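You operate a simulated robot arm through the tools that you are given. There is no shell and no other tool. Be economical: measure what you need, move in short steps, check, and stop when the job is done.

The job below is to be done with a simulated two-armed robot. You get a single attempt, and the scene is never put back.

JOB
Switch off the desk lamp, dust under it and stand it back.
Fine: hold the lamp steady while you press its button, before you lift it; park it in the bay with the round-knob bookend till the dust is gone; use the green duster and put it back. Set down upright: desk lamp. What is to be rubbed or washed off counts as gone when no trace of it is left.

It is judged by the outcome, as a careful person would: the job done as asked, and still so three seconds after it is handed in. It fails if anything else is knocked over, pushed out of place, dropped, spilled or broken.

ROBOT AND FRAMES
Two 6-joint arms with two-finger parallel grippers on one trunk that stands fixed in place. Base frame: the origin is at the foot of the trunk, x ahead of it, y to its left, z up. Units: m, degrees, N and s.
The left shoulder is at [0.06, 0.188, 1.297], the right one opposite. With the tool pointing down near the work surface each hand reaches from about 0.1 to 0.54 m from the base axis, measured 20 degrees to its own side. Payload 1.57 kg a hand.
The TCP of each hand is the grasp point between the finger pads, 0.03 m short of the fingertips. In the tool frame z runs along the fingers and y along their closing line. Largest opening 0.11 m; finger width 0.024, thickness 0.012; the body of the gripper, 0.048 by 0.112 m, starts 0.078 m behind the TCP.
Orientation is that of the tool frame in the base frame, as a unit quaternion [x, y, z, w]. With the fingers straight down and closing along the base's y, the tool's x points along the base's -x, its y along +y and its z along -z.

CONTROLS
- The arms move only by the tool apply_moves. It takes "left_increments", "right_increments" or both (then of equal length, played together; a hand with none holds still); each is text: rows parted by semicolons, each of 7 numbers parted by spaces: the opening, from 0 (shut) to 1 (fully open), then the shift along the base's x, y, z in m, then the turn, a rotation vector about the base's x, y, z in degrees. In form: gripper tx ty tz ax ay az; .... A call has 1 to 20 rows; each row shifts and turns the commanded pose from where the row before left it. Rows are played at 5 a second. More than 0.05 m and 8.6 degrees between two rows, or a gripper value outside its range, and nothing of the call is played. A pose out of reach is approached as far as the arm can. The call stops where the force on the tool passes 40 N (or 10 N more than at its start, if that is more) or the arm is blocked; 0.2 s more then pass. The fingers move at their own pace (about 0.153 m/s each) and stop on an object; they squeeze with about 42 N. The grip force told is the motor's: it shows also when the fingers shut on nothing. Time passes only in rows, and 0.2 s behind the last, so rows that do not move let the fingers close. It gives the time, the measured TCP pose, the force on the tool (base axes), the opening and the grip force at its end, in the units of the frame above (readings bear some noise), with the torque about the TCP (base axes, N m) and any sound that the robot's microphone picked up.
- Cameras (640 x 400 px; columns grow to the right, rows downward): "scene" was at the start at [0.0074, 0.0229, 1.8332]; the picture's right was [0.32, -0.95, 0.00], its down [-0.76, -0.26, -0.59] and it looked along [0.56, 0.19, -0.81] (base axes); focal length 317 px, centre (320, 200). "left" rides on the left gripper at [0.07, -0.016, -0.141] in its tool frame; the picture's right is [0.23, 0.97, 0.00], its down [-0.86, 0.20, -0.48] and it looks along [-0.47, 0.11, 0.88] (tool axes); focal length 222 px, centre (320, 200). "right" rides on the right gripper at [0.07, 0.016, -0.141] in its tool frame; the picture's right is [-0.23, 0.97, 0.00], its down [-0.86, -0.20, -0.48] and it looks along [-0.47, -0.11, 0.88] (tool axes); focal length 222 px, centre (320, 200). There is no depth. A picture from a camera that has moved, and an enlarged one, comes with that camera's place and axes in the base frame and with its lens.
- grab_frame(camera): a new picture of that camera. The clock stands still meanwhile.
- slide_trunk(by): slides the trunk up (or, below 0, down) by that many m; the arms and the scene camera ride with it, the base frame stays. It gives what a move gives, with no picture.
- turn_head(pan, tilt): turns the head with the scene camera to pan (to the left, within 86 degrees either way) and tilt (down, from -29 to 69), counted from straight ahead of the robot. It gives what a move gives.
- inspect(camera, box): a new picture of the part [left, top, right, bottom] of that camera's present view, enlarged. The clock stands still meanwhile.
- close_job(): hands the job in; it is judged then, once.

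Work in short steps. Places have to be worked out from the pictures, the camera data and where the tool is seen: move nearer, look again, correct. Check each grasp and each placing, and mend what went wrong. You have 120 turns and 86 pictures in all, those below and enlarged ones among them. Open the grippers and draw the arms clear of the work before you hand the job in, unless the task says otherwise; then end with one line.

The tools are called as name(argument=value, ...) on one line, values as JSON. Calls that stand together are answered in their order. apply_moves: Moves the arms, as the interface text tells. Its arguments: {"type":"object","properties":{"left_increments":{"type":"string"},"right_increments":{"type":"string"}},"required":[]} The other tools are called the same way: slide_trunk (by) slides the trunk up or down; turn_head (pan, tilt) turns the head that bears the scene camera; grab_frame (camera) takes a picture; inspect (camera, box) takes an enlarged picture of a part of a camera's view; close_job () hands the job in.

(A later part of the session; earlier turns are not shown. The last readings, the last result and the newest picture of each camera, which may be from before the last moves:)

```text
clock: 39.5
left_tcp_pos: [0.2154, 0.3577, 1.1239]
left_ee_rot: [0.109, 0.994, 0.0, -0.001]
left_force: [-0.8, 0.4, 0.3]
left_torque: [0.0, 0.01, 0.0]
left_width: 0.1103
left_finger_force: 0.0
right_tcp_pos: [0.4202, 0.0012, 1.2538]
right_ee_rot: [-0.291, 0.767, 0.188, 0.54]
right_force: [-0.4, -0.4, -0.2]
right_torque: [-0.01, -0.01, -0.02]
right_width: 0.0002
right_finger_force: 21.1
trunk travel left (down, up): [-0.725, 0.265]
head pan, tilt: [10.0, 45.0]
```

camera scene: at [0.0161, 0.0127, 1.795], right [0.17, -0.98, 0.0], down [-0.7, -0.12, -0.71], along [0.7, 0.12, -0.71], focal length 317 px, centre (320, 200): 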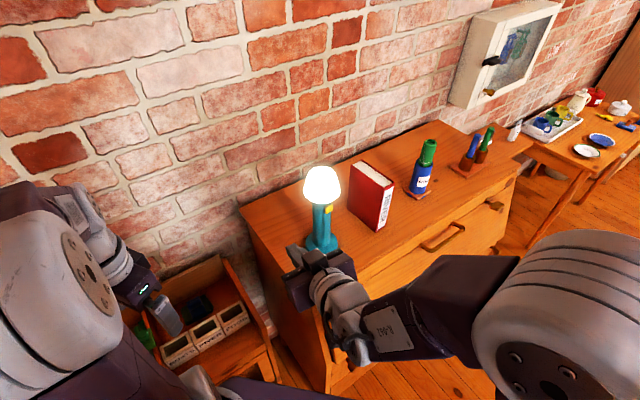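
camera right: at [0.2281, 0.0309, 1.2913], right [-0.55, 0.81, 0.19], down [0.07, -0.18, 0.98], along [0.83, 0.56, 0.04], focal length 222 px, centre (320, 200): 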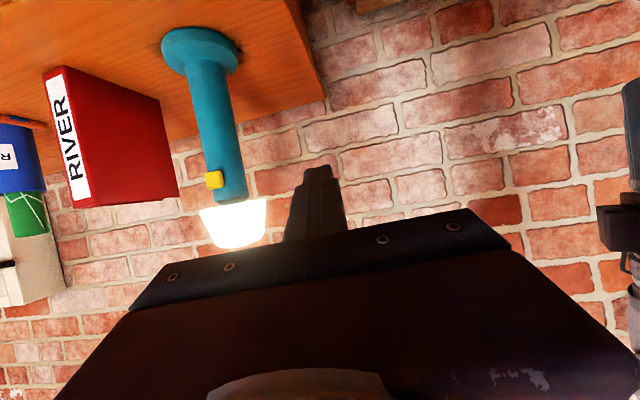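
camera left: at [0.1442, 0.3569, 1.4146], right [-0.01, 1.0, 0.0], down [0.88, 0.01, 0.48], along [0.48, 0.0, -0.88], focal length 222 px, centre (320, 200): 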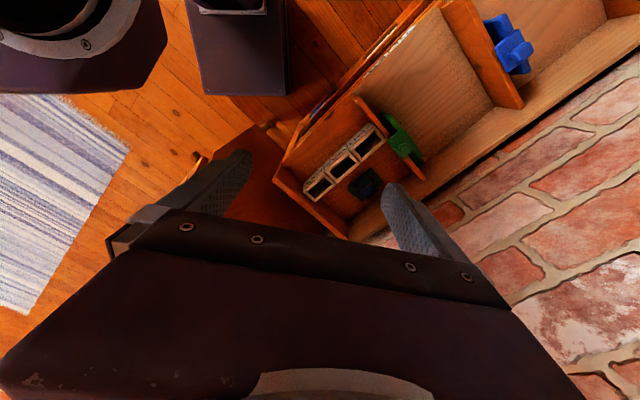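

Right hand is now in line with the button (tip at (0.442, 0.019, 1.243), pointing (0.72, 0.60)). Now the left hand: raise, yaw −35°, pitch up and go to a pre-grasp in front of the stem.

apply_moves(left_increments="1 0 0 0.03 0 0 -7.5;1 0.01 0 0.03 0 0 -7.5;1 0.01 0 0.02 0 0 -7.5;1 0.03 -0.02 0 -4.6 -6.55 0;1 0.03 -0.02 0 -4.6 -6.55 0;1 0.03 -0.02 0 -4.6 -6.55 0;1 0.03 -0.02 0 -4.6 -6.55 0;1 0.03 -0.02 0 -4.6 -6.55 0;1 0.02 -0.02 0 -4.6 -6.55 0;1 0.01 -0.01 0 -4.6 -6.55 0;1 0 -0.01 0 -4.6 -6.55 0;1 0 0 0 0 0 0")

grab_frame(camera="scene")

grab_frame(camera="left")

```text
clock: 42.1
left_tcp_pos: [0.4162, 0.2163, 1.2017]
left_ee_rot: [0.255, 0.809, -0.16, 0.505]
left_force: [-0.1, 0.1, -0.1]
left_torque: [0.01, 0.02, 0.02]
left_width: 0.1101
left_finger_force: 0.1
right_tcp_pos: [0.4202, 0.0019, 1.2522]
right_ee_rot: [-0.291, 0.766, 0.189, 0.541]
right_force: [-0.6, -0.4, 0.3]
right_torque: [0.01, 0.01, 0.01]
right_width: 0.0001
right_finger_force: 21.1
trunk travel left (down, up): [-0.725, 0.265]
head pan, tilt: [10.0, 45.0]
```

```text
50 pictures are left
camera scene: at [0.0177, 0.0131, 1.645], right [0.17, -0.98, 0.0], down [-0.7, -0.12, -0.71], along [0.7, 0.12, -0.71], focal length 317 px, centre (320, 200)
```

scene: 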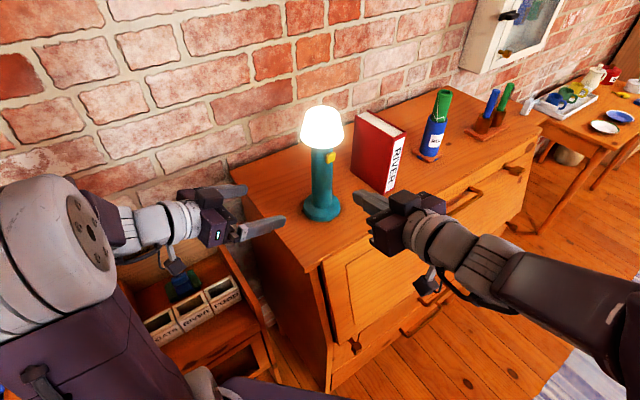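

```text
49 pictures are left
camera left: at [0.2782, 0.2938, 1.2011], right [0.48, 0.85, -0.2], down [0.07, 0.2, 0.98], along [0.88, -0.48, 0.03], focal length 222 px, centre (320, 200)
```

left: 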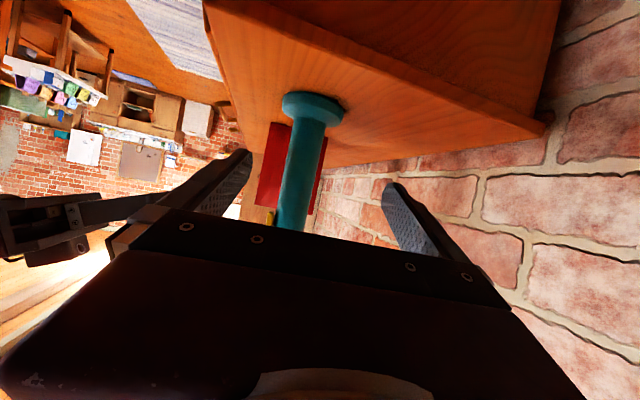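

Both views agree on the lamp axis at about (0.541, 0.102). I align laterally, lower to z≈1.165 and advance around the stem, still open.

apply_moves(left_increments="1 -0.012 -0.018 -0.02 0 0 0;1 0 0 -0.016 0 0 0;1 0.034 -0.024 0 0 0 0;1 0.034 -0.024 0 0 0 0;1 0.034 -0.024 0 0 0 0;1 0.03 -0.021 0 0 0 0;1 0 0 0 0 0 0")

grab_frame(camera="scene")

grab_frame(camera="left")

```text
clock: 43.7
left_tcp_pos: [0.537, 0.1087, 1.1689]
left_ee_rot: [0.255, 0.809, -0.16, 0.505]
left_force: [0.2, 0.2, 0.1]
left_torque: [0.02, 0.0, 0.0]
left_width: 0.1099
left_finger_force: 0.0
right_tcp_pos: [0.4192, 0.0023, 1.2537]
right_ee_rot: [-0.291, 0.767, 0.188, 0.541]
right_force: [0.1, -0.4, 0.4]
right_torque: [0.01, -0.04, 0.01]
right_width: 0.0
right_finger_force: 21.2
trunk travel left (down, up): [-0.725, 0.265]
head pan, tilt: [10.0, 45.0]
```

```text
48 pictures are left
camera scene: at [0.0169, 0.0137, 1.645], right [0.17, -0.98, 0.0], down [-0.7, -0.12, -0.71], along [0.7, 0.12, -0.71], focal length 317 px, centre (320, 200)
```

scene: 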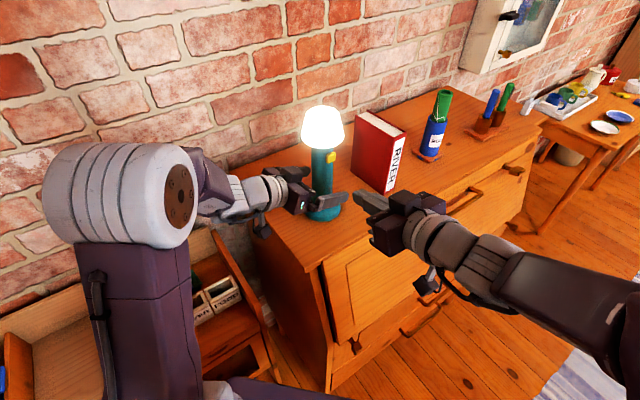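

```text
47 pictures are left
camera left: at [0.3987, 0.1858, 1.1678], right [0.48, 0.85, -0.21], down [0.07, 0.2, 0.98], along [0.88, -0.48, 0.03], focal length 222 px, centre (320, 200)
```

left: 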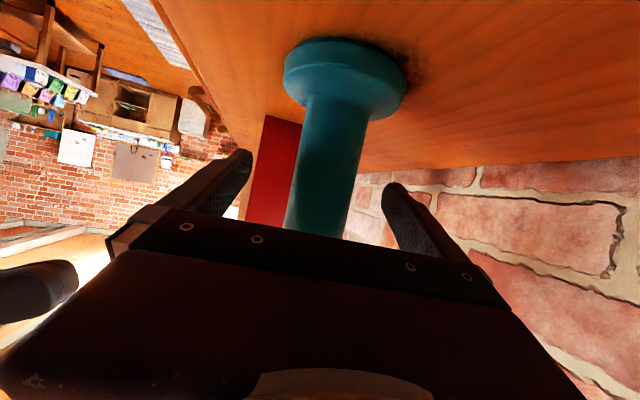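

The stem is well centred between the pads. I close the left gripper to hold the lamp.

apply_moves(left_increments="0.5 0 0 0 0 0 0;0.4 0 0 0 0 0 0;0 0 0 0 0 0 0;0 0 0 0 0 0 0")

inspect(camera="scene", box=[260, 90, 420, 230])

grab_frame(camera="right")

```text
clock: 44.7
left_tcp_pos: [0.5368, 0.1087, 1.1673]
left_ee_rot: [0.255, 0.809, -0.16, 0.505]
left_force: [1.2, 0.4, -0.4]
left_torque: [0.12, -0.17, -0.01]
left_width: 0.0458
left_finger_force: 41.6
right_tcp_pos: [0.4204, 0.0019, 1.2528]
right_ee_rot: [-0.291, 0.767, 0.189, 0.539]
right_force: [0.0, -0.1, 0.3]
right_torque: [-0.02, 0.01, 0.04]
right_width: 0.0001
right_finger_force: 21.5
trunk travel left (down, up): [-0.725, 0.265]
head pan, tilt: [10.0, 45.0]
```

```text
2.86 times, centred on (340, 160) of scene
camera zoom: at [0.0184, 0.0134, 1.645], right [0.17, -0.98, 0.0], down [-0.7, -0.12, -0.71], along [0.7, 0.12, -0.71], focal length 904 px, centre (263, 314)
```

zoom: 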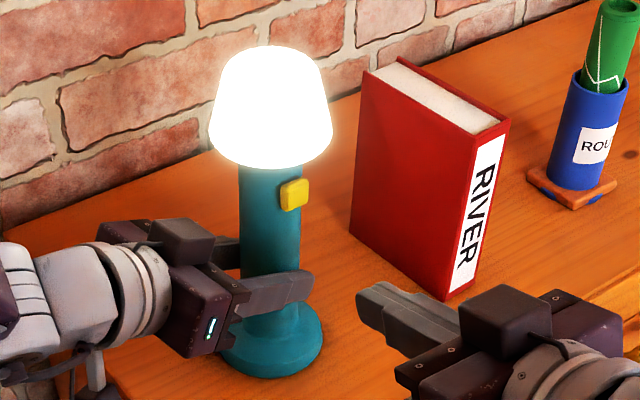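

```text
45 pictures are left
camera right: at [0.2901, -0.088, 1.235], right [-0.58, 0.79, 0.19], down [0.0, -0.23, 0.97], along [0.82, 0.56, 0.14], focal length 222 px, centre (320, 200)
```

right: 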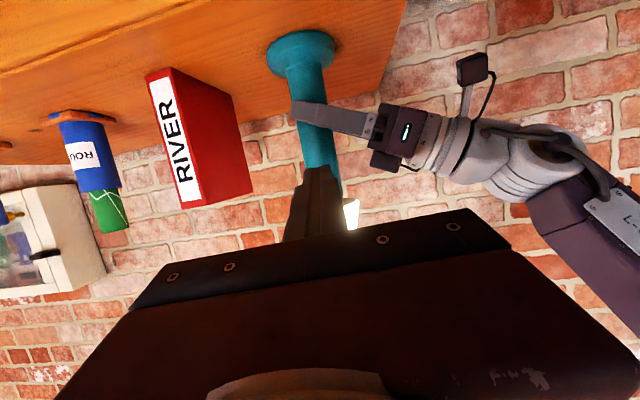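

Lamp held (width 0.046). Button confirmed at (0.527, 0.080, 1.253). I advance the right fingertip to about 1 cm short, at button height.

apply_moves(right_increments="0 0 0 0.009 0 0 0;0 0.025 0.0176 0 0 0 0;0 0.025 0.0176 0 0 0 0;0 0.023 0.0162 0 0 0 0;0 0 0 0 0 0 0")

inspect(camera="scene", box=[260, 90, 420, 230])

inspect(camera="right", box=[240, 80, 400, 240])

```text
clock: 45.9
left_tcp_pos: [0.5377, 0.109, 1.1674]
left_ee_rot: [0.255, 0.809, -0.16, 0.505]
left_force: [0.6, 0.0, -0.1]
left_torque: [0.15, -0.11, 0.03]
left_width: 0.0456
left_finger_force: 41.8
right_tcp_pos: [0.4937, 0.0544, 1.2626]
right_ee_rot: [-0.291, 0.766, 0.189, 0.541]
right_force: [-0.3, 0.2, -0.7]
right_torque: [-0.01, 0.0, 0.0]
right_width: 0.0
right_finger_force: 21.7
trunk travel left (down, up): [-0.725, 0.265]
head pan, tilt: [10.0, 45.0]
```

```text
2.86 times, centred on (340, 160) of scene
camera zoom: at [0.0182, 0.0133, 1.645], right [0.17, -0.98, 0.0], down [-0.7, -0.12, -0.71], along [0.7, 0.12, -0.71], focal length 904 px, centre (263, 314)
```

zoom: 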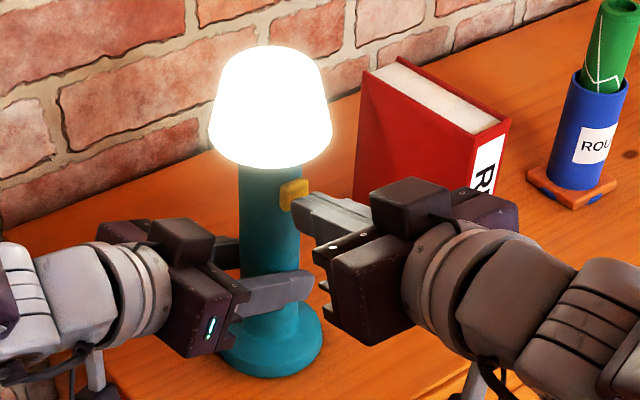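

```text
2.50 times, centred on (320, 160) of right
camera zoom: at [0.3625, -0.0354, 1.2441], right [-0.58, 0.79, 0.19], down [0.0, -0.23, 0.97], along [0.82, 0.56, 0.14], focal length 555 px, centre (320, 300)
```

zoom: 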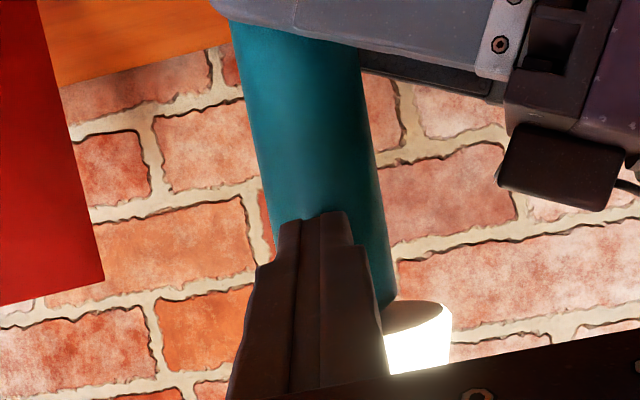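

The fingertip is just in front of the button. I press in small steps, watching force and sound.

apply_moves(right_increments="0 0.003 0.002 0.001 0 0 0;0 0.003 0.002 0.001 0 0 0;0 0.003 0.002 0 0 0 0;0 0 0 0 0 0 0")

```text
clock: 46.9
left_tcp_pos: [0.5364, 0.109, 1.1686]
left_ee_rot: [0.254, 0.809, -0.16, 0.505]
left_force: [5.3, 2.3, 0.3]
left_torque: [-0.11, 0.38, 0.07]
left_width: 0.0457
left_finger_force: 42.2
right_tcp_pos: [0.5033, 0.0611, 1.2636]
right_ee_rot: [-0.291, 0.767, 0.189, 0.54]
right_force: [-4.9, -2.4, -0.2]
right_torque: [0.01, -0.02, 0.03]
right_width: 0.0001
right_finger_force: 21.3
trunk travel left (down, up): [-0.725, 0.265]
head pan, tilt: [10.0, 45.0]
heard: click
```

A click and contact. I back the finger off and check the lamp is dark.

apply_moves(right_increments="0 -0.02 -0.015 0 0 0 0;0 -0.03 -0.02 0 0 0 0;0 -0.03 -0.03 0 0 0 0;0 -0.02 -0.03 0 0 0 0;0 0 -0.04 0 0 0 0")

grab_frame(camera="scene")

```text
clock: 48.1
left_tcp_pos: [0.5364, 0.1089, 1.1677]
left_ee_rot: [0.255, 0.81, -0.159, 0.504]
left_force: [-0.4, 0.1, -0.6]
left_torque: [0.14, 0.02, 0.05]
left_width: 0.0453
left_finger_force: 41.7
right_tcp_pos: [0.4026, -0.0748, 1.2621]
right_ee_rot: [-0.291, 0.767, 0.19, 0.54]
right_force: [0.4, 0.0, 0.3]
right_torque: [-0.03, 0.0, 0.0]
right_width: 0.0002
right_finger_force: 21.8
trunk travel left (down, up): [-0.725, 0.265]
head pan, tilt: [10.0, 45.0]
```

```text
42 pictures are left
camera scene: at [0.0184, 0.0128, 1.645], right [0.17, -0.98, 0.0], down [-0.7, -0.12, -0.71], along [0.7, 0.12, -0.71], focal length 317 px, centre (320, 200)
```

scene: 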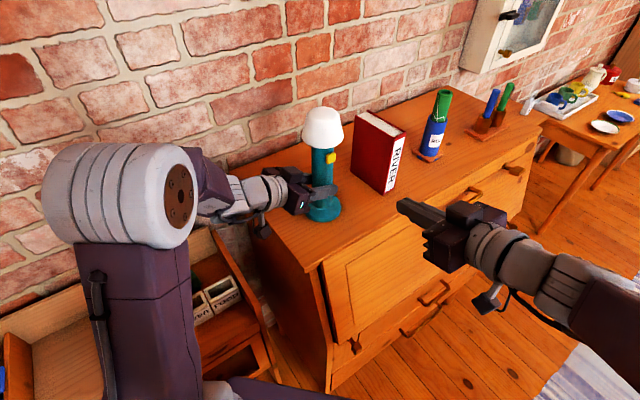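

The lamp is off. I remember this grasp pose (TCP 0.5364, 0.109, 1.1677). I lift the lamp straight up and pull it back a little.

apply_moves(left_increments="0 0 0 0.01 0 0 0;0 0 0 0.03 0 0 0;0 0 0 0.03 0 0 0;0 0 0 0.03 0 0 0;0 -0.04 0.006 0 0 0 0;0 -0.042 0.007 0 0 0 0;0 0 0 0 0 0 0")

grab_frame(camera="scene")

```text
clock: 49.7
left_tcp_pos: [0.4533, 0.1198, 1.2681]
left_ee_rot: [0.255, 0.809, -0.16, 0.504]
left_force: [0.7, 0.0, -4.5]
left_torque: [-0.01, 0.06, 0.02]
left_width: 0.0452
left_finger_force: 42.0
right_tcp_pos: [0.404, -0.0738, 1.262]
right_ee_rot: [-0.291, 0.767, 0.189, 0.539]
right_force: [0.8, -0.1, -0.3]
right_torque: [0.02, 0.01, 0.03]
right_width: 0.0002
right_finger_force: 21.8
trunk travel left (down, up): [-0.725, 0.265]
head pan, tilt: [10.0, 45.0]
```

```text
41 pictures are left
camera scene: at [0.0205, 0.0135, 1.6449], right [0.17, -0.98, 0.0], down [-0.7, -0.12, -0.71], along [0.7, 0.12, -0.71], focal length 317 px, centre (320, 200)
```

scene: 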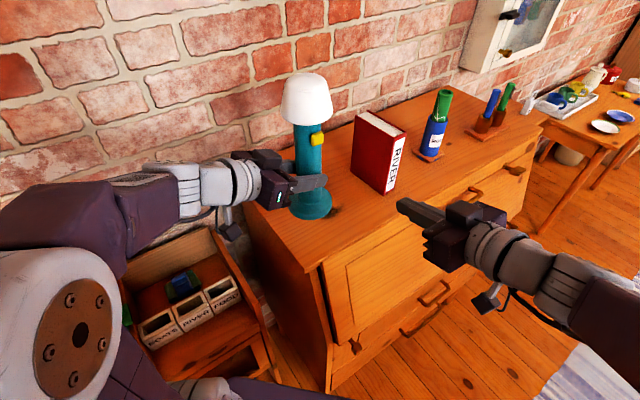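

Lamp lifted (4.5 N). I swing it in an arc around the shoulder toward the RIVER bay, turning the hand with it.

apply_moves(left_increments="0 0.004 0.033 0 0 0 5.3;0 0.001 0.033 0 0 0 5.3;0 -0.001 0.033 0 0 0 5.3;0 -0.004 0.033 0 0 0 5.3;0 -0.007 0.0325 0 0 0 5.3;0 -0.0095 0.032 0 0 0 5.3;0 -0.012 0.031 0 0 0 5.3;0 -0.0146 0.03 0 0 0 5.3;0 -0.017 0.0284 0 0 0 5.3;0 -0.0193 0.027 0 0 0 5.3;0 -0.0215 0.0252 0 0 0 5.3;0 -0.0235 0.0234 0 0 0 5.3;0 -0.0253 0.0214 0 0 0 5.3;0 -0.027 0.0192 0 0 0 5.3;0 -0.0286 0.0169 0 0 0 5.3;0 -0.0298 0.0144 0 0 0 5.3;0 -0.031 0.012 0 0 0 5.3;0 -0.0318 0.0093 0 0 0 5.3;0 0 0 0 0 0 0")

turn_head(pan=75, tilt=50)

grab_frame(camera="scene")

grab_frame(camera="left")

```text
clock: 53.7
left_tcp_pos: [0.1552, 0.5732, 1.2679]
left_ee_rot: [-0.427, 0.733, 0.265, 0.458]
left_force: [0.0, 0.4, -4.1]
left_torque: [-0.04, 0.04, 0.01]
left_width: 0.0454
left_finger_force: 41.7
right_tcp_pos: [0.4025, -0.0747, 1.2626]
right_ee_rot: [-0.291, 0.767, 0.189, 0.54]
right_force: [-0.1, -0.6, 1.3]
right_torque: [0.01, -0.03, 0.0]
right_width: 0.0
right_finger_force: 21.6
trunk travel left (down, up): [-0.725, 0.265]
head pan, tilt: [10.0, 45.0]
```

```text
clock: 55.0
left_tcp_pos: [0.1547, 0.574, 1.2671]
left_ee_rot: [-0.427, 0.734, 0.265, 0.457]
left_force: [0.4, -0.8, -3.8]
left_torque: [-0.07, 0.01, 0.0]
left_width: 0.0451
left_finger_force: 42.0
right_tcp_pos: [0.4015, -0.073, 1.2628]
right_ee_rot: [-0.29, 0.767, 0.188, 0.541]
right_force: [-0.1, 0.6, 0.2]
right_torque: [0.0, 0.02, 0.0]
right_width: 0.0002
right_finger_force: 21.4
trunk travel left (down, up): [-0.725, 0.265]
head pan, tilt: [75.0, 50.0]
```

```text
40 pictures are left
camera scene: at [-0.0421, 0.0745, 1.638], right [0.97, -0.26, 0.0], down [-0.2, -0.74, -0.64], along [0.17, 0.62, -0.77], focal length 317 px, centre (320, 200)
```

scene: 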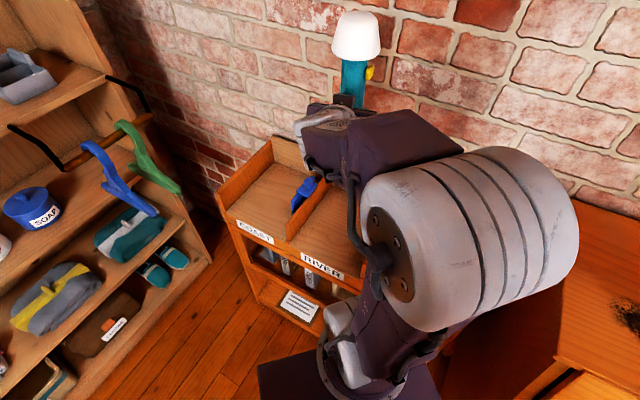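

```text
39 pictures are left
camera left: at [0.0919, 0.4296, 1.2671], right [-0.9, 0.39, -0.21], down [-0.2, 0.05, 0.98], along [0.4, 0.92, 0.03], focal length 222 px, centre (320, 200)
```

left: 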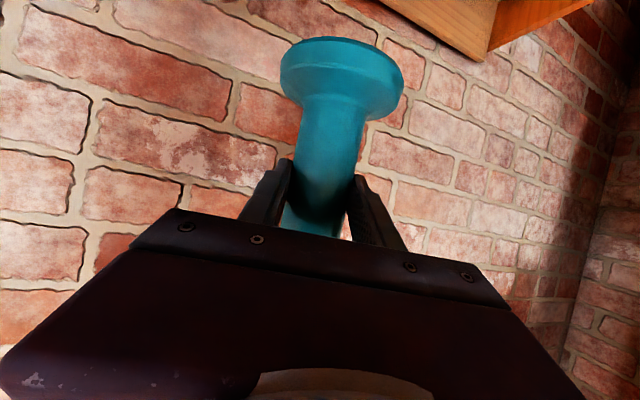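

Scene view confirms the bay's front corners near (0.187, 0.447) and (0.01, 0.61). I shift the lamp to about (0.149, 0.611) and lower it partway.

apply_moves(left_increments="0 -0.01 0.03 0 0 0 0;0 0 0 -0.05 0 0 0;0 0 0 -0.05 0 0 0;0 0 0 -0.05 0 0 0;0 0 0 -0.05 0 0 0;0 0 0 -0.05 0 0 0;0 0 0 -0.05 0 0 0;0 0 0 0 0 0 0")

grab_frame(camera="scene")

grab_frame(camera="left")

```text
clock: 56.8
left_tcp_pos: [0.1241, 0.6628, 1.0293]
left_ee_rot: [-0.428, 0.735, 0.257, 0.459]
left_force: [-0.2, 0.2, -4.7]
left_torque: [-0.05, 0.02, -0.03]
left_width: 0.0453
left_finger_force: 42.0
left hand out of reach, approached as far as the arm can: row 5, 6, 7
right_tcp_pos: [0.402, -0.0755, 1.2626]
right_ee_rot: [-0.29, 0.767, 0.189, 0.541]
right_force: [-0.2, -0.9, -0.3]
right_torque: [0.0, 0.0, -0.02]
right_width: 0.0
right_finger_force: 21.4
trunk travel left (down, up): [-0.725, 0.265]
head pan, tilt: [75.0, 50.0]
```

```text
38 pictures are left
camera scene: at [-0.042, 0.0733, 1.6381], right [0.97, -0.26, 0.0], down [-0.2, -0.74, -0.64], along [0.17, 0.62, -0.77], focal length 317 px, centre (320, 200)
```

scene: 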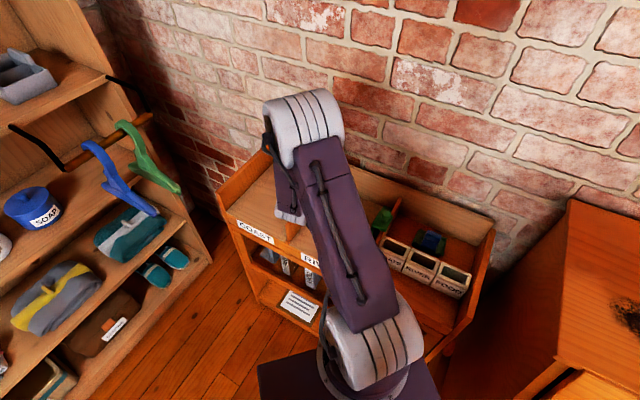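

```text
37 pictures are left
camera left: at [0.0605, 0.5192, 1.0299], right [-0.89, 0.4, -0.22], down [-0.21, 0.07, 0.98], along [0.4, 0.92, 0.02], focal length 222 px, centre (320, 200)
```

left: 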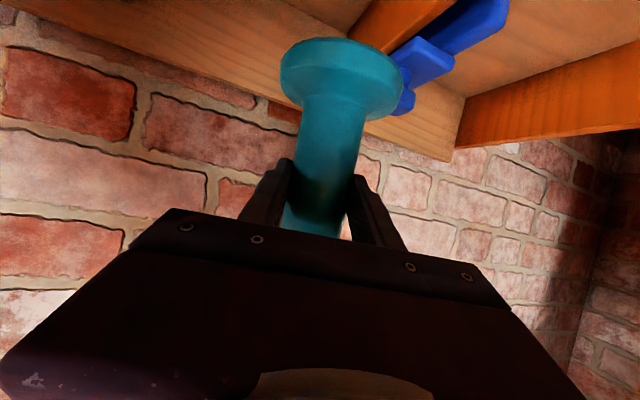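

The left arm hits its reach downward and drifted; I bring it back to (0.145, 0.604), then lower with the trunk instead.

apply_moves(left_increments="0 0.005 -0.015 0.03 0 0 0;0 0.008 -0.022 0.02 0 0 0;0 0.008 -0.022 0.01 0 0 0;0 0 0 0 0 0 0")

slide_trunk(by=-0.15)

grab_frame(camera="left")

```text
clock: 57.8
left_tcp_pos: [0.1457, 0.6063, 1.0918]
left_ee_rot: [-0.428, 0.734, 0.262, 0.458]
left_force: [0.7, 0.0, -3.8]
left_torque: [-0.07, 0.02, -0.02]
left_width: 0.0451
left_finger_force: 42.3
right_tcp_pos: [0.4009, -0.0734, 1.2628]
right_ee_rot: [-0.292, 0.767, 0.188, 0.54]
right_force: [-0.5, -0.1, -1.5]
right_torque: [-0.02, -0.02, -0.01]
right_width: 0.0
right_finger_force: 21.3
trunk travel left (down, up): [-0.725, 0.265]
head pan, tilt: [75.0, 50.0]
```

```text
clock: 59.6
left_tcp_pos: [0.1468, 0.6059, 0.942]
left_ee_rot: [-0.427, 0.733, 0.263, 0.459]
left_force: [0.7, -0.3, -3.8]
left_torque: [-0.05, 0.0, -0.01]
left_width: 0.0451
left_finger_force: 42.4
right_tcp_pos: [0.4016, -0.0746, 1.1135]
right_ee_rot: [-0.291, 0.767, 0.188, 0.539]
right_force: [0.9, 1.1, 0.0]
right_torque: [-0.01, 0.03, -0.01]
right_width: 0.0
right_finger_force: 20.7
trunk travel left (down, up): [-0.575, 0.415]
head pan, tilt: [75.0, 50.0]
```

```text
36 pictures are left
camera left: at [0.0824, 0.4615, 0.9415], right [-0.89, 0.4, -0.21], down [-0.2, 0.06, 0.98], along [0.4, 0.92, 0.03], focal length 222 px, centre (320, 200)
```

left: 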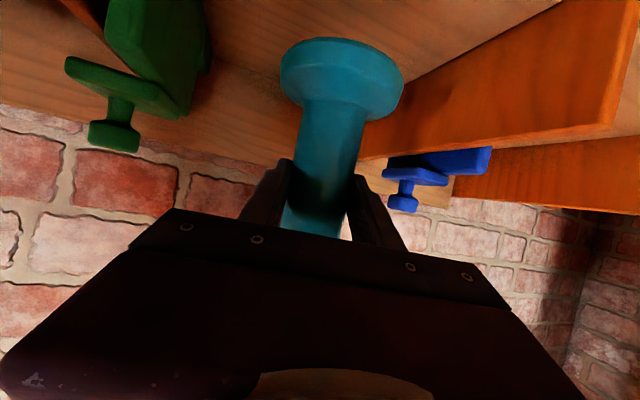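

The lamp hangs between the green round-knob bookend and the blue-side divider, well inside. I lower the trunk 5 cm more, then touch down with small arm steps.

slide_trunk(by=-0.05)

apply_moves(left_increments="0 0 0 -0.004 0 0 0;0 0 0 -0.004 0 0 0;0 0 0 -0.003 0 0 0;0 0 0 0 0 0 0")

```text
clock: 60.5
left_tcp_pos: [0.1461, 0.6061, 0.8919]
left_ee_rot: [-0.427, 0.733, 0.263, 0.458]
left_force: [-0.6, -0.3, -4.4]
left_torque: [-0.03, 0.02, 0.0]
left_width: 0.0451
left_finger_force: 41.8
right_tcp_pos: [0.4022, -0.0743, 1.0625]
right_ee_rot: [-0.29, 0.767, 0.188, 0.541]
right_force: [0.1, -0.9, 0.0]
right_torque: [0.0, 0.0, 0.01]
right_width: 0.0
right_finger_force: 21.0
trunk travel left (down, up): [-0.525, 0.465]
head pan, tilt: [75.0, 50.0]
```

```text
clock: 61.5
left_tcp_pos: [0.1452, 0.6074, 0.8883]
left_ee_rot: [-0.427, 0.733, 0.262, 0.46]
left_force: [3.5, -3.4, 11.2]
left_torque: [0.36, 0.03, -0.08]
left_width: 0.0451
left_finger_force: 42.1
left hand out of reach, approached as far as the arm can: row 2, 3
right_tcp_pos: [0.4018, -0.0758, 1.0622]
right_ee_rot: [-0.29, 0.767, 0.189, 0.54]
right_force: [0.2, -0.4, -0.6]
right_torque: [0.04, 0.0, 0.03]
right_width: 0.0001
right_finger_force: 21.4
trunk travel left (down, up): [-0.525, 0.465]
head pan, tilt: [75.0, 50.0]
```

Contact at TCP z≈0.889 (floor ≈0.79). I check with the left camera before releasing.

grab_frame(camera="left")

grab_frame(camera="scene")

```text
35 pictures are left
camera left: at [0.0815, 0.4633, 0.8881], right [-0.89, 0.4, -0.21], down [-0.21, 0.06, 0.98], along [0.4, 0.92, 0.03], focal length 222 px, centre (320, 200)
```

left: 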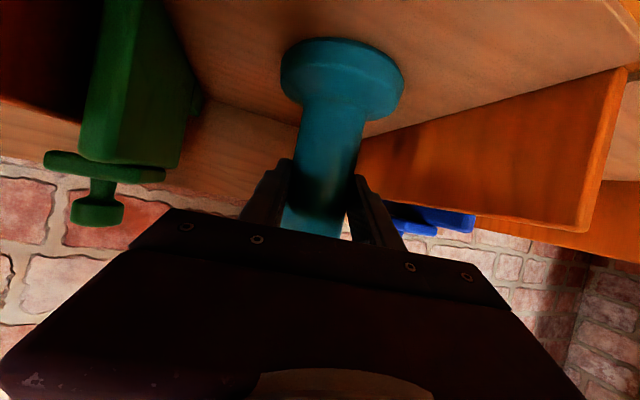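

```text
34 pictures are left
camera scene: at [-0.0419, 0.071, 1.4384], right [0.97, -0.26, 0.0], down [-0.2, -0.74, -0.64], along [0.17, 0.62, -0.76], focal length 317 px, centre (320, 200)
```

scene: 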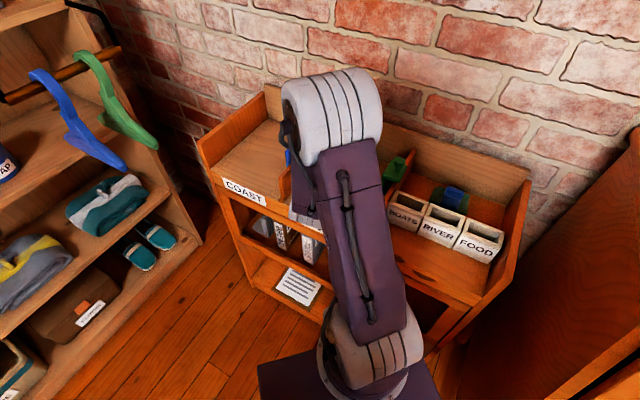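

The lamp stands on the bay floor with room either side. I release and withdraw backward along the tool axis.

apply_moves(left_increments="0.6 0 0 0 0 0 0;1 0 0 0 0 0 0;1 0 0 0 0 0 0;1 -0.018 -0.031 0.008 0 0 0;1 -0.018 -0.031 0.012 0 0 0;1 -0.018 -0.031 0.02 0 0 0;1 0 0 0 0 0 0")

grab_frame(camera="left")

```text
clock: 63.1
left_tcp_pos: [0.0719, 0.5724, 0.917]
left_ee_rot: [-0.427, 0.734, 0.262, 0.458]
left_force: [0.3, -0.3, 0.3]
left_torque: [0.01, -0.03, 0.01]
left_width: 0.11
left_finger_force: 0.1
left hand out of reach, approached as far as the arm can: row 4, 5, 6
right_tcp_pos: [0.4009, -0.0733, 1.0616]
right_ee_rot: [-0.292, 0.767, 0.189, 0.54]
right_force: [-1.3, 0.1, 0.1]
right_torque: [-0.04, 0.0, -0.02]
right_width: 0.0
right_finger_force: 21.0
trunk travel left (down, up): [-0.525, 0.465]
head pan, tilt: [75.0, 50.0]
```

```text
33 pictures are left
camera left: at [0.0077, 0.4281, 0.9174], right [-0.89, 0.4, -0.21], down [-0.2, 0.06, 0.98], along [0.4, 0.92, 0.03], focal length 222 px, centre (320, 200)
```

left: 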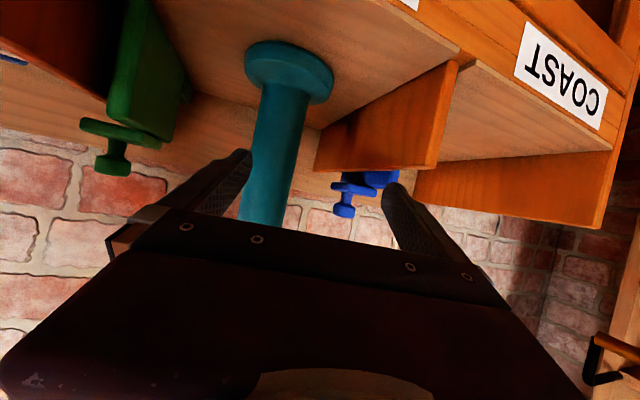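

The hand drifted sideways but is clear of the lamp (upright). I back away while pitching the tool down so the pose is reachable.

apply_moves(left_increments="1 -0.01 -0.02 0.005 -6.9 4 0;1 -0.01 -0.02 0.01 -6.9 4 0;1 0 -0.02 0.02 -6.9 4 0;1 0 -0.02 0.02 -6.9 4 0;1 0 0 0 0 0 0")

grab_frame(camera="left")

```text
clock: 64.3
left_tcp_pos: [0.0512, 0.4921, 0.9728]
left_ee_rot: [-0.483, 0.832, 0.138, 0.238]
left_force: [-0.2, 1.3, 0.9]
left_torque: [0.0, -0.03, 0.01]
left_width: 0.1098
left_finger_force: 0.1
right_tcp_pos: [0.4019, -0.0736, 1.0623]
right_ee_rot: [-0.29, 0.767, 0.188, 0.541]
right_force: [-0.1, -1.3, 0.2]
right_torque: [-0.02, -0.01, 0.0]
right_width: 0.0
right_finger_force: 21.1
trunk travel left (down, up): [-0.525, 0.465]
head pan, tilt: [75.0, 50.0]
```

```text
32 pictures are left
camera left: at [-0.0003, 0.3685, 1.0563], right [-0.94, 0.31, -0.12], down [0.06, 0.51, 0.86], along [0.33, 0.8, -0.5], focal length 222 px, centre (320, 200)
```

left: 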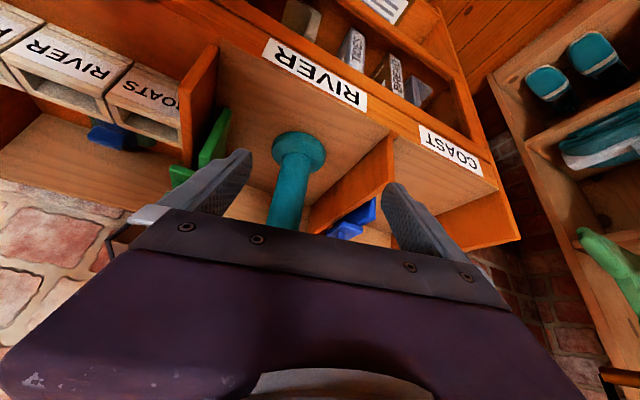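

Lamp is upright in the RIVER bay with the round-knob bookend. Now I raise the trunk, turn the left tool straight down and go above the duster.

slide_trunk(by=0.27)

apply_moves(left_increments="1 0 -0.02 0 -6.9 4 0;1 0.03 -0.02 0 -6.9 4 0;1 0.03 -0.02 0 -6.9 4 0;1 0.04 -0.01 0 -6.9 4 0;1 0.04 0 0 0 0 -5;1 0.04 0 0 0 0 -4;1 0.04 0 0 0 0 0;1 0.04 0 0 0 0 0;1 0.03 0 0 0 0 0;1 0.03 0.01 -0.02 0 0 0;1 0 0 0 0 0 0")

grab_frame(camera="left")

```text
clock: 67.0
left_tcp_pos: [0.051, 0.4924, 1.2432]
left_ee_rot: [-0.484, 0.831, 0.138, 0.238]
left_force: [0.3, -0.6, 0.0]
left_torque: [0.02, 0.0, -0.02]
left_width: 0.1103
left_finger_force: 0.1
right_tcp_pos: [0.4013, -0.0737, 1.3331]
right_ee_rot: [-0.291, 0.767, 0.188, 0.541]
right_force: [0.8, 0.1, 0.9]
right_torque: [0.0, -0.01, 0.04]
right_width: 0.0
right_finger_force: 21.2
trunk travel left (down, up): [-0.795, 0.195]
head pan, tilt: [75.0, 50.0]
```

```text
clock: 69.4
left_tcp_pos: [0.3723, 0.4322, 1.2233]
left_ee_rot: [-0.433, 0.901, 0.001, -0.001]
left_force: [0.3, -0.8, -0.1]
left_torque: [-0.03, -0.02, 0.04]
left_width: 0.1102
left_finger_force: 0.0
right_tcp_pos: [0.4013, -0.0744, 1.3333]
right_ee_rot: [-0.291, 0.766, 0.189, 0.54]
right_force: [-0.1, 0.4, 0.2]
right_torque: [0.0, -0.01, -0.03]
right_width: 0.0
right_finger_force: 21.5
trunk travel left (down, up): [-0.795, 0.195]
head pan, tilt: [75.0, 50.0]
```

```text
31 pictures are left
camera left: at [0.3429, 0.3684, 1.3642], right [-0.9, 0.43, 0.0], down [0.38, 0.79, 0.48], along [0.2, 0.43, -0.88], focal length 222 px, centre (320, 200)
```

left: 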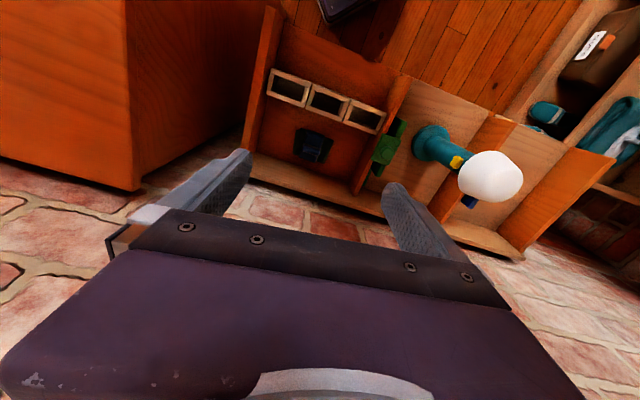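

Tool is straight down, lamp stands fine. I descend over the duster for a closer look.

apply_moves(left_increments="0.75 0.01 0.01 -0.045 0 0 0;0.75 0.01 0.01 -0.045 0 0 0;0.75 0.01 0.01 -0.045 0 0 0;0.75 0 0 -0.045 0 0 0;0.75 0 0 -0.045 0 0 0;0.75 0 0 0 0 0 0")

inspect(camera="left", box=[220, 70, 420, 220])

```text
clock: 70.8
left_tcp_pos: [0.4005, 0.4619, 0.9995]
left_ee_rot: [-0.433, 0.901, 0.002, -0.002]
left_force: [0.2, -0.1, 0.5]
left_torque: [-0.01, -0.04, 0.06]
left_width: 0.0825
left_finger_force: 0.0
right_tcp_pos: [0.4008, -0.0754, 1.3334]
right_ee_rot: [-0.291, 0.767, 0.189, 0.54]
right_force: [-0.1, 0.2, 0.2]
right_torque: [-0.01, -0.03, 0.02]
right_width: 0.0001
right_finger_force: 21.3
trunk travel left (down, up): [-0.795, 0.195]
head pan, tilt: [75.0, 50.0]
```

```text
2.67 times, centred on (320, 145) of left
camera zoom: at [0.37, 0.3974, 1.1406], right [-0.9, 0.43, 0.0], down [0.38, 0.79, 0.48], along [0.2, 0.43, -0.88], focal length 592 px, centre (320, 347)
```

zoom: 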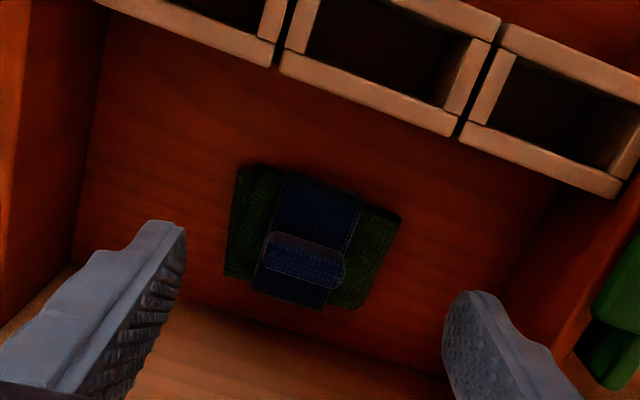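

Tab centre is near (0.423, 0.497), running along the shelf. I align over it and descend to just above the cloth.

apply_moves(left_increments="0.75 0.011 0.017 -0.03 0 0 -5;0.75 0.011 0.017 -0.03 0 0 0;0.75 0 0 -0.04 0 0 0;0.75 0 0 -0.035 0 0 0;0.75 0 0 0 0 0 0")

inspect(camera="left", box=[220, 70, 420, 220])

```text
clock: 72.0
left_tcp_pos: [0.4246, 0.496, 0.8642]
left_ee_rot: [-0.394, 0.919, 0.002, 0.0]
left_force: [-0.5, 0.1, -0.5]
left_torque: [-0.01, -0.03, -0.01]
left_width: 0.0825
left_finger_force: 0.0
right_tcp_pos: [0.4014, -0.0735, 1.3334]
right_ee_rot: [-0.291, 0.767, 0.188, 0.54]
right_force: [0.5, -0.4, 0.1]
right_torque: [0.0, -0.01, 0.0]
right_width: 0.0001
right_finger_force: 21.4
trunk travel left (down, up): [-0.795, 0.195]
head pan, tilt: [75.0, 50.0]
```

```text
2.67 times, centred on (320, 145) of left
camera zoom: at [0.3893, 0.4343, 1.0054], right [-0.86, 0.51, 0.0], down [0.45, 0.76, 0.48], along [0.24, 0.41, -0.88], focal length 592 px, centre (320, 347)
```

zoom: 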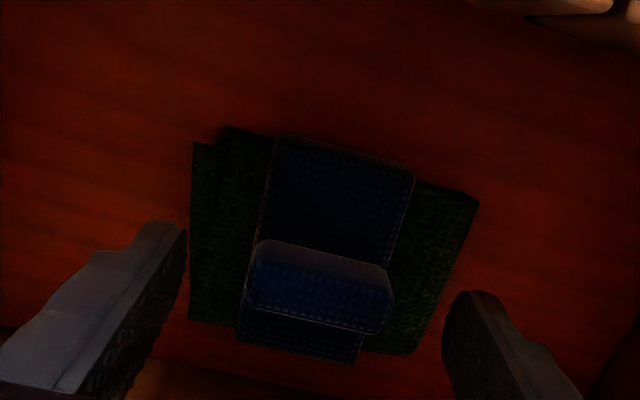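

The tab is centred between the fingers. I lower in small steps to the cloth and close.

apply_moves(left_increments="0.75 0 0 -0.006 0 0 0;0.75 0 0 -0.006 0 0 0;0.75 0 0 -0.006 0 0 0;0.75 0 0 -0.005 0 0 0;0.75 0 0 0 0 0 0")

```text
clock: 72.9
left_tcp_pos: [0.4245, 0.4963, 0.8535]
left_ee_rot: [-0.394, 0.919, 0.004, 0.005]
left_force: [-12.3, -9.6, 31.8]
left_torque: [-0.82, 0.23, -0.14]
left_width: 0.0824
left_finger_force: 0.1
right_tcp_pos: [0.3967, -0.0799, 1.3344]
right_ee_rot: [-0.29, 0.765, 0.19, 0.543]
right_force: [-0.1, -0.1, 0.1]
right_torque: [-0.01, 0.01, -0.01]
right_width: 0.0001
right_finger_force: 21.1
trunk travel left (down, up): [-0.795, 0.195]
head pan, tilt: [75.0, 50.0]
stopped in row 4 (left hand): the force on the tool passed its limit at 46 N (the readings are from after the stop); the commanded pose is now the measured one
```

Contact, with some push from behind. I ease up slightly and look before closing.

apply_moves(left_increments="0.75 0 0 0.004 0 0 0;0.75 0 0 0 0 0 0")

grab_frame(camera="left")

inspect(camera="scene", box=[300, 80, 640, 340])

```text
clock: 73.5
left_tcp_pos: [0.4256, 0.4981, 0.8538]
left_ee_rot: [-0.394, 0.919, 0.003, 0.005]
left_force: [-3.5, -4.6, 14.2]
left_torque: [-0.47, 0.02, -0.06]
left_width: 0.0824
left_finger_force: 0.1
right_tcp_pos: [0.3987, -0.0754, 1.3327]
right_ee_rot: [-0.291, 0.766, 0.189, 0.541]
right_force: [-0.2, -0.1, 0.7]
right_torque: [-0.01, -0.02, 0.0]
right_width: 0.0
right_finger_force: 21.5
trunk travel left (down, up): [-0.795, 0.195]
head pan, tilt: [75.0, 50.0]
```

```text
28 pictures are left
camera left: at [0.3892, 0.4348, 0.9935], right [-0.86, 0.51, 0.0], down [0.44, 0.75, 0.49], along [0.25, 0.42, -0.87], focal length 222 px, centre (320, 200)
```

left: 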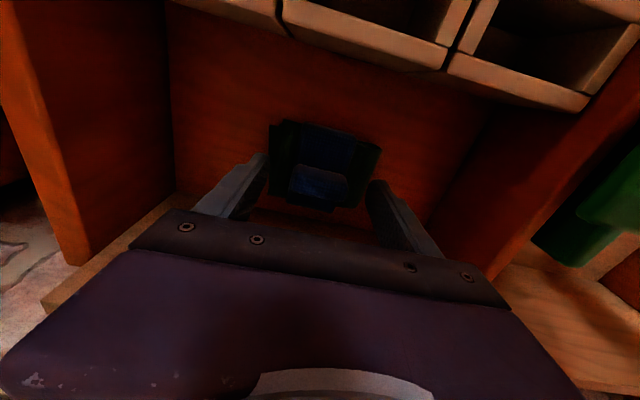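

```text
1.54 times, centred on (470, 210) of scene
camera zoom: at [-0.0451, 0.0709, 1.7079], right [0.97, -0.26, 0.0], down [-0.2, -0.74, -0.64], along [0.17, 0.62, -0.76], focal length 487 px, centre (89, 185)
```

zoom: 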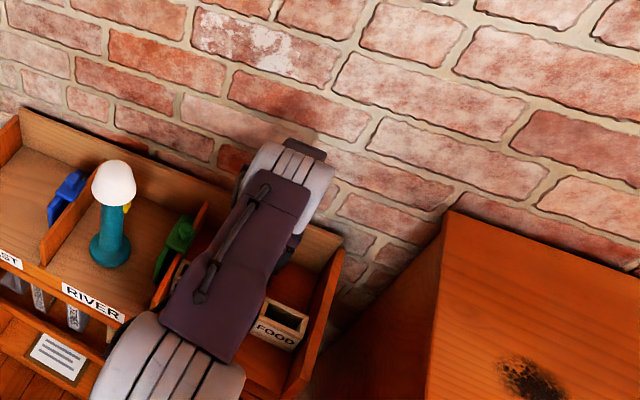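

Contact analysis points to a fingertip resting on the cloth. I lift 4 mm and close on the tab.

apply_moves(left_increments="0.75 0 -0.001 0.005 0 0 0;0.5 0 0 0 0 0 0;0.2 0 0 0 0 0 0;0 0 0 0 0 0 0;0 0 0 0 0 0 0")

inspect(camera="left", box=[220, 70, 420, 220])

```text
clock: 74.7
left_tcp_pos: [0.4264, 0.4982, 0.8574]
left_ee_rot: [-0.393, 0.92, 0.003, 0.004]
left_force: [0.1, -0.5, 0.0]
left_torque: [-0.03, -0.01, 0.03]
left_width: 0.0428
left_finger_force: 42.1
right_tcp_pos: [0.4022, -0.075, 1.3317]
right_ee_rot: [-0.292, 0.766, 0.19, 0.54]
right_force: [0.0, -0.7, -1.3]
right_torque: [-0.01, -0.01, -0.02]
right_width: 0.0
right_finger_force: 21.0
trunk travel left (down, up): [-0.795, 0.195]
head pan, tilt: [75.0, 50.0]
```

```text
2.67 times, centred on (320, 145) of left
camera zoom: at [0.3907, 0.4352, 0.9973], right [-0.86, 0.51, 0.0], down [0.44, 0.75, 0.49], along [0.25, 0.42, -0.87], focal length 592 px, centre (320, 347)
```

zoom: 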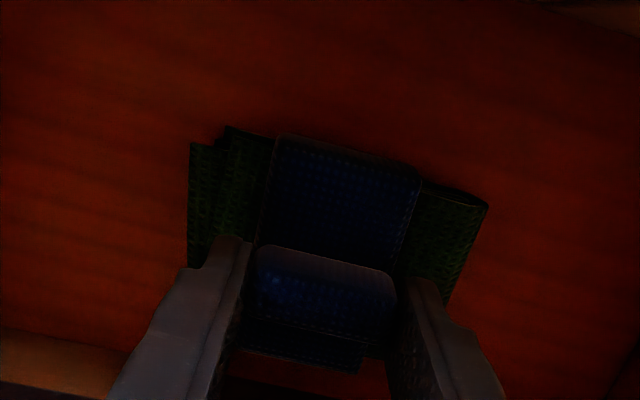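

Tab gripped (width 0.043). I note the pick pose (0.4264, 0.4982, 0.8574). I lift with arm, then trunk, and look at the dust patch.

apply_moves(left_increments="0 0 0 0.01 0 0 0;0 -0.003 -0.003 0.03 0 0 0;0 -0.003 -0.003 0.04 0 0 0;0 -0.004 -0.004 0.04 0 0 0;0 -0.01 -0.01 0.04 0 0 0;0 0 0 0 0 0 0")

slide_trunk(by=0.18)

turn_head(pan=25, tilt=58)

grab_frame(camera="scene")

grab_frame(camera="left")

```text
clock: 76.1
left_tcp_pos: [0.4076, 0.4797, 1.0172]
left_ee_rot: [-0.393, 0.919, 0.003, 0.004]
left_force: [0.4, 0.4, -1.0]
left_torque: [-0.03, -0.01, 0.0]
left_width: 0.043
left_finger_force: 41.9
right_tcp_pos: [0.4016, -0.0735, 1.3324]
right_ee_rot: [-0.291, 0.767, 0.189, 0.54]
right_force: [0.1, -0.1, 0.3]
right_torque: [-0.01, 0.0, 0.01]
right_width: 0.0
right_finger_force: 21.0
trunk travel left (down, up): [-0.795, 0.195]
head pan, tilt: [75.0, 50.0]
```

```text
clock: 78.1
left_tcp_pos: [0.4066, 0.4796, 1.1955]
left_ee_rot: [-0.393, 0.919, 0.002, 0.005]
left_force: [-0.6, -0.2, -0.4]
left_torque: [0.03, -0.01, -0.01]
left_width: 0.043
left_finger_force: 41.7
right_tcp_pos: [0.4026, -0.0742, 1.5117]
right_ee_rot: [-0.291, 0.767, 0.188, 0.541]
right_force: [-0.1, 0.3, 0.7]
right_torque: [0.0, -0.05, -0.01]
right_width: 0.0001
right_finger_force: 21.8
trunk travel left (down, up): [-0.975, 0.015]
head pan, tilt: [75.0, 50.0]
```

```text
clock: 79.3
left_tcp_pos: [0.4078, 0.4799, 1.1967]
left_ee_rot: [-0.393, 0.919, 0.002, 0.004]
left_force: [0.4, 0.4, -0.6]
left_torque: [0.0, -0.01, 0.0]
left_width: 0.043
left_finger_force: 41.8
right_tcp_pos: [0.4014, -0.0744, 1.5128]
right_ee_rot: [-0.292, 0.766, 0.189, 0.54]
right_force: [0.4, 0.1, 0.0]
right_torque: [-0.05, -0.02, 0.03]
right_width: 0.0001
right_finger_force: 21.3
trunk travel left (down, up): [-0.975, 0.015]
head pan, tilt: [25.0, 58.0]
```

```text
25 pictures are left
camera scene: at [0.0002, 0.0287, 1.8779], right [0.42, -0.91, 0.0], down [-0.77, -0.36, -0.53], along [0.48, 0.22, -0.85], focal length 317 px, centre (320, 200)
```

scene: 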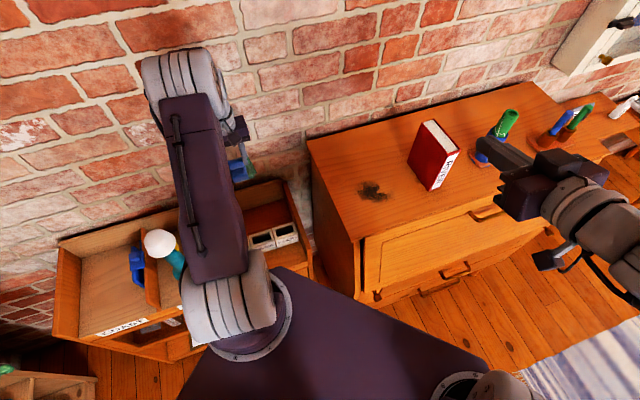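

```text
24 pictures are left
camera left: at [0.371, 0.4171, 1.3375], right [-0.86, 0.51, 0.0], down [0.44, 0.75, 0.49], along [0.25, 0.42, -0.87], focal length 222 px, centre (320, 200)
```

left: 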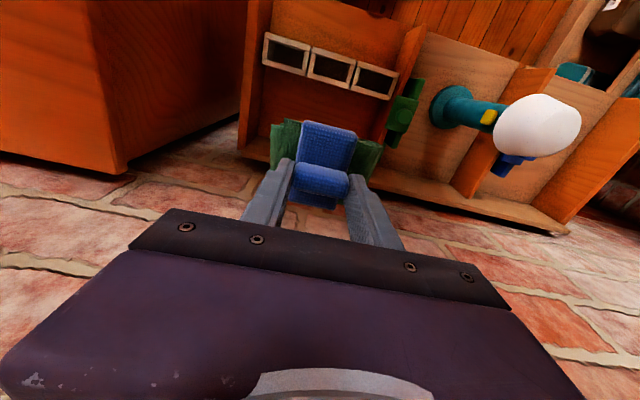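

The green duster is held, dust patch centre ≈(0.55, 0.105). I carry the duster to above the patch.

apply_moves(left_increments="0 0.012 -0.0375 0.004 0 0 -4.6;0 0.012 -0.0375 0 0 0 -4.6;0 0.012 -0.0375 0 0 0 -4.6;0 0.012 -0.0375 0 0 0 -4.6;0 0.012 -0.0375 0 0 0 -4.6;0 0.012 -0.0375 0 0 0 -4.6;0 0.014 -0.0375 0 0 0 -4.6;0 0.014 -0.0375 0 0 0 -4.6;0 0.014 -0.0375 0 0 0 -4.6;0 0.014 -0.0375 0 0 0 -4.6;0 0 0 0 0 0 0")

grab_frame(camera="scene")

```text
clock: 81.7
left_tcp_pos: [0.5351, 0.1044, 1.1985]
left_ee_rot: [-0.002, 1.0, 0.002, 0.005]
left_force: [0.3, -0.9, -0.9]
left_torque: [-0.04, -0.02, 0.0]
left_width: 0.0433
left_finger_force: 41.3
right_tcp_pos: [0.4012, -0.0745, 1.5128]
right_ee_rot: [-0.292, 0.766, 0.189, 0.54]
right_force: [0.3, -0.3, 0.5]
right_torque: [0.0, 0.01, 0.01]
right_width: 0.0002
right_finger_force: 21.5
trunk travel left (down, up): [-0.975, 0.015]
head pan, tilt: [25.0, 58.0]
```

```text
23 pictures are left
camera scene: at [0.0003, 0.0287, 1.8779], right [0.42, -0.91, 0.0], down [-0.77, -0.36, -0.53], along [0.48, 0.22, -0.85], focal length 317 px, centre (320, 200)
```

scene: 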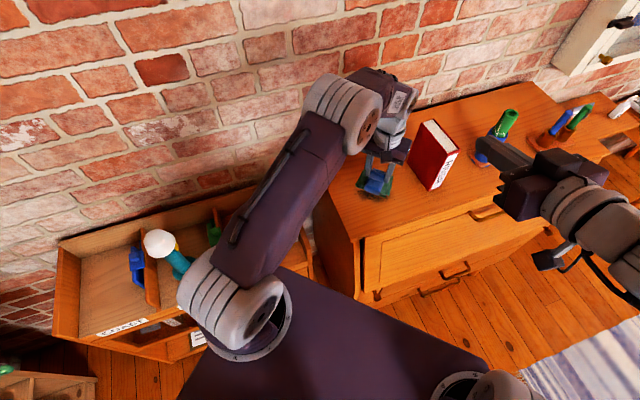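

Reachable. I lower until the cloth touches the chest top.

apply_moves(left_increments="0 0.01 0 -0.03 0 0 0;0 0 0 -0.02 0 0 0;0 0 0 -0.004 0 0 0;0 0 0 -0.004 0 0 0;0 0 0 -0.004 0 0 0;0 0 0 0 0 0 0")

```text
clock: 83.1
left_tcp_pos: [0.5448, 0.1053, 1.1406]
left_ee_rot: [-0.003, 1.0, 0.001, 0.007]
left_force: [0.5, 2.6, 19.9]
left_torque: [-0.27, 0.63, -0.06]
left_width: 0.0428
left_finger_force: 42.2
right_tcp_pos: [0.3997, -0.0744, 1.5131]
right_ee_rot: [-0.29, 0.767, 0.187, 0.541]
right_force: [-0.6, 0.5, -0.1]
right_torque: [0.02, 0.01, -0.02]
right_width: 0.0
right_finger_force: 20.7
trunk travel left (down, up): [-0.975, 0.015]
head pan, tilt: [25.0, 58.0]
```

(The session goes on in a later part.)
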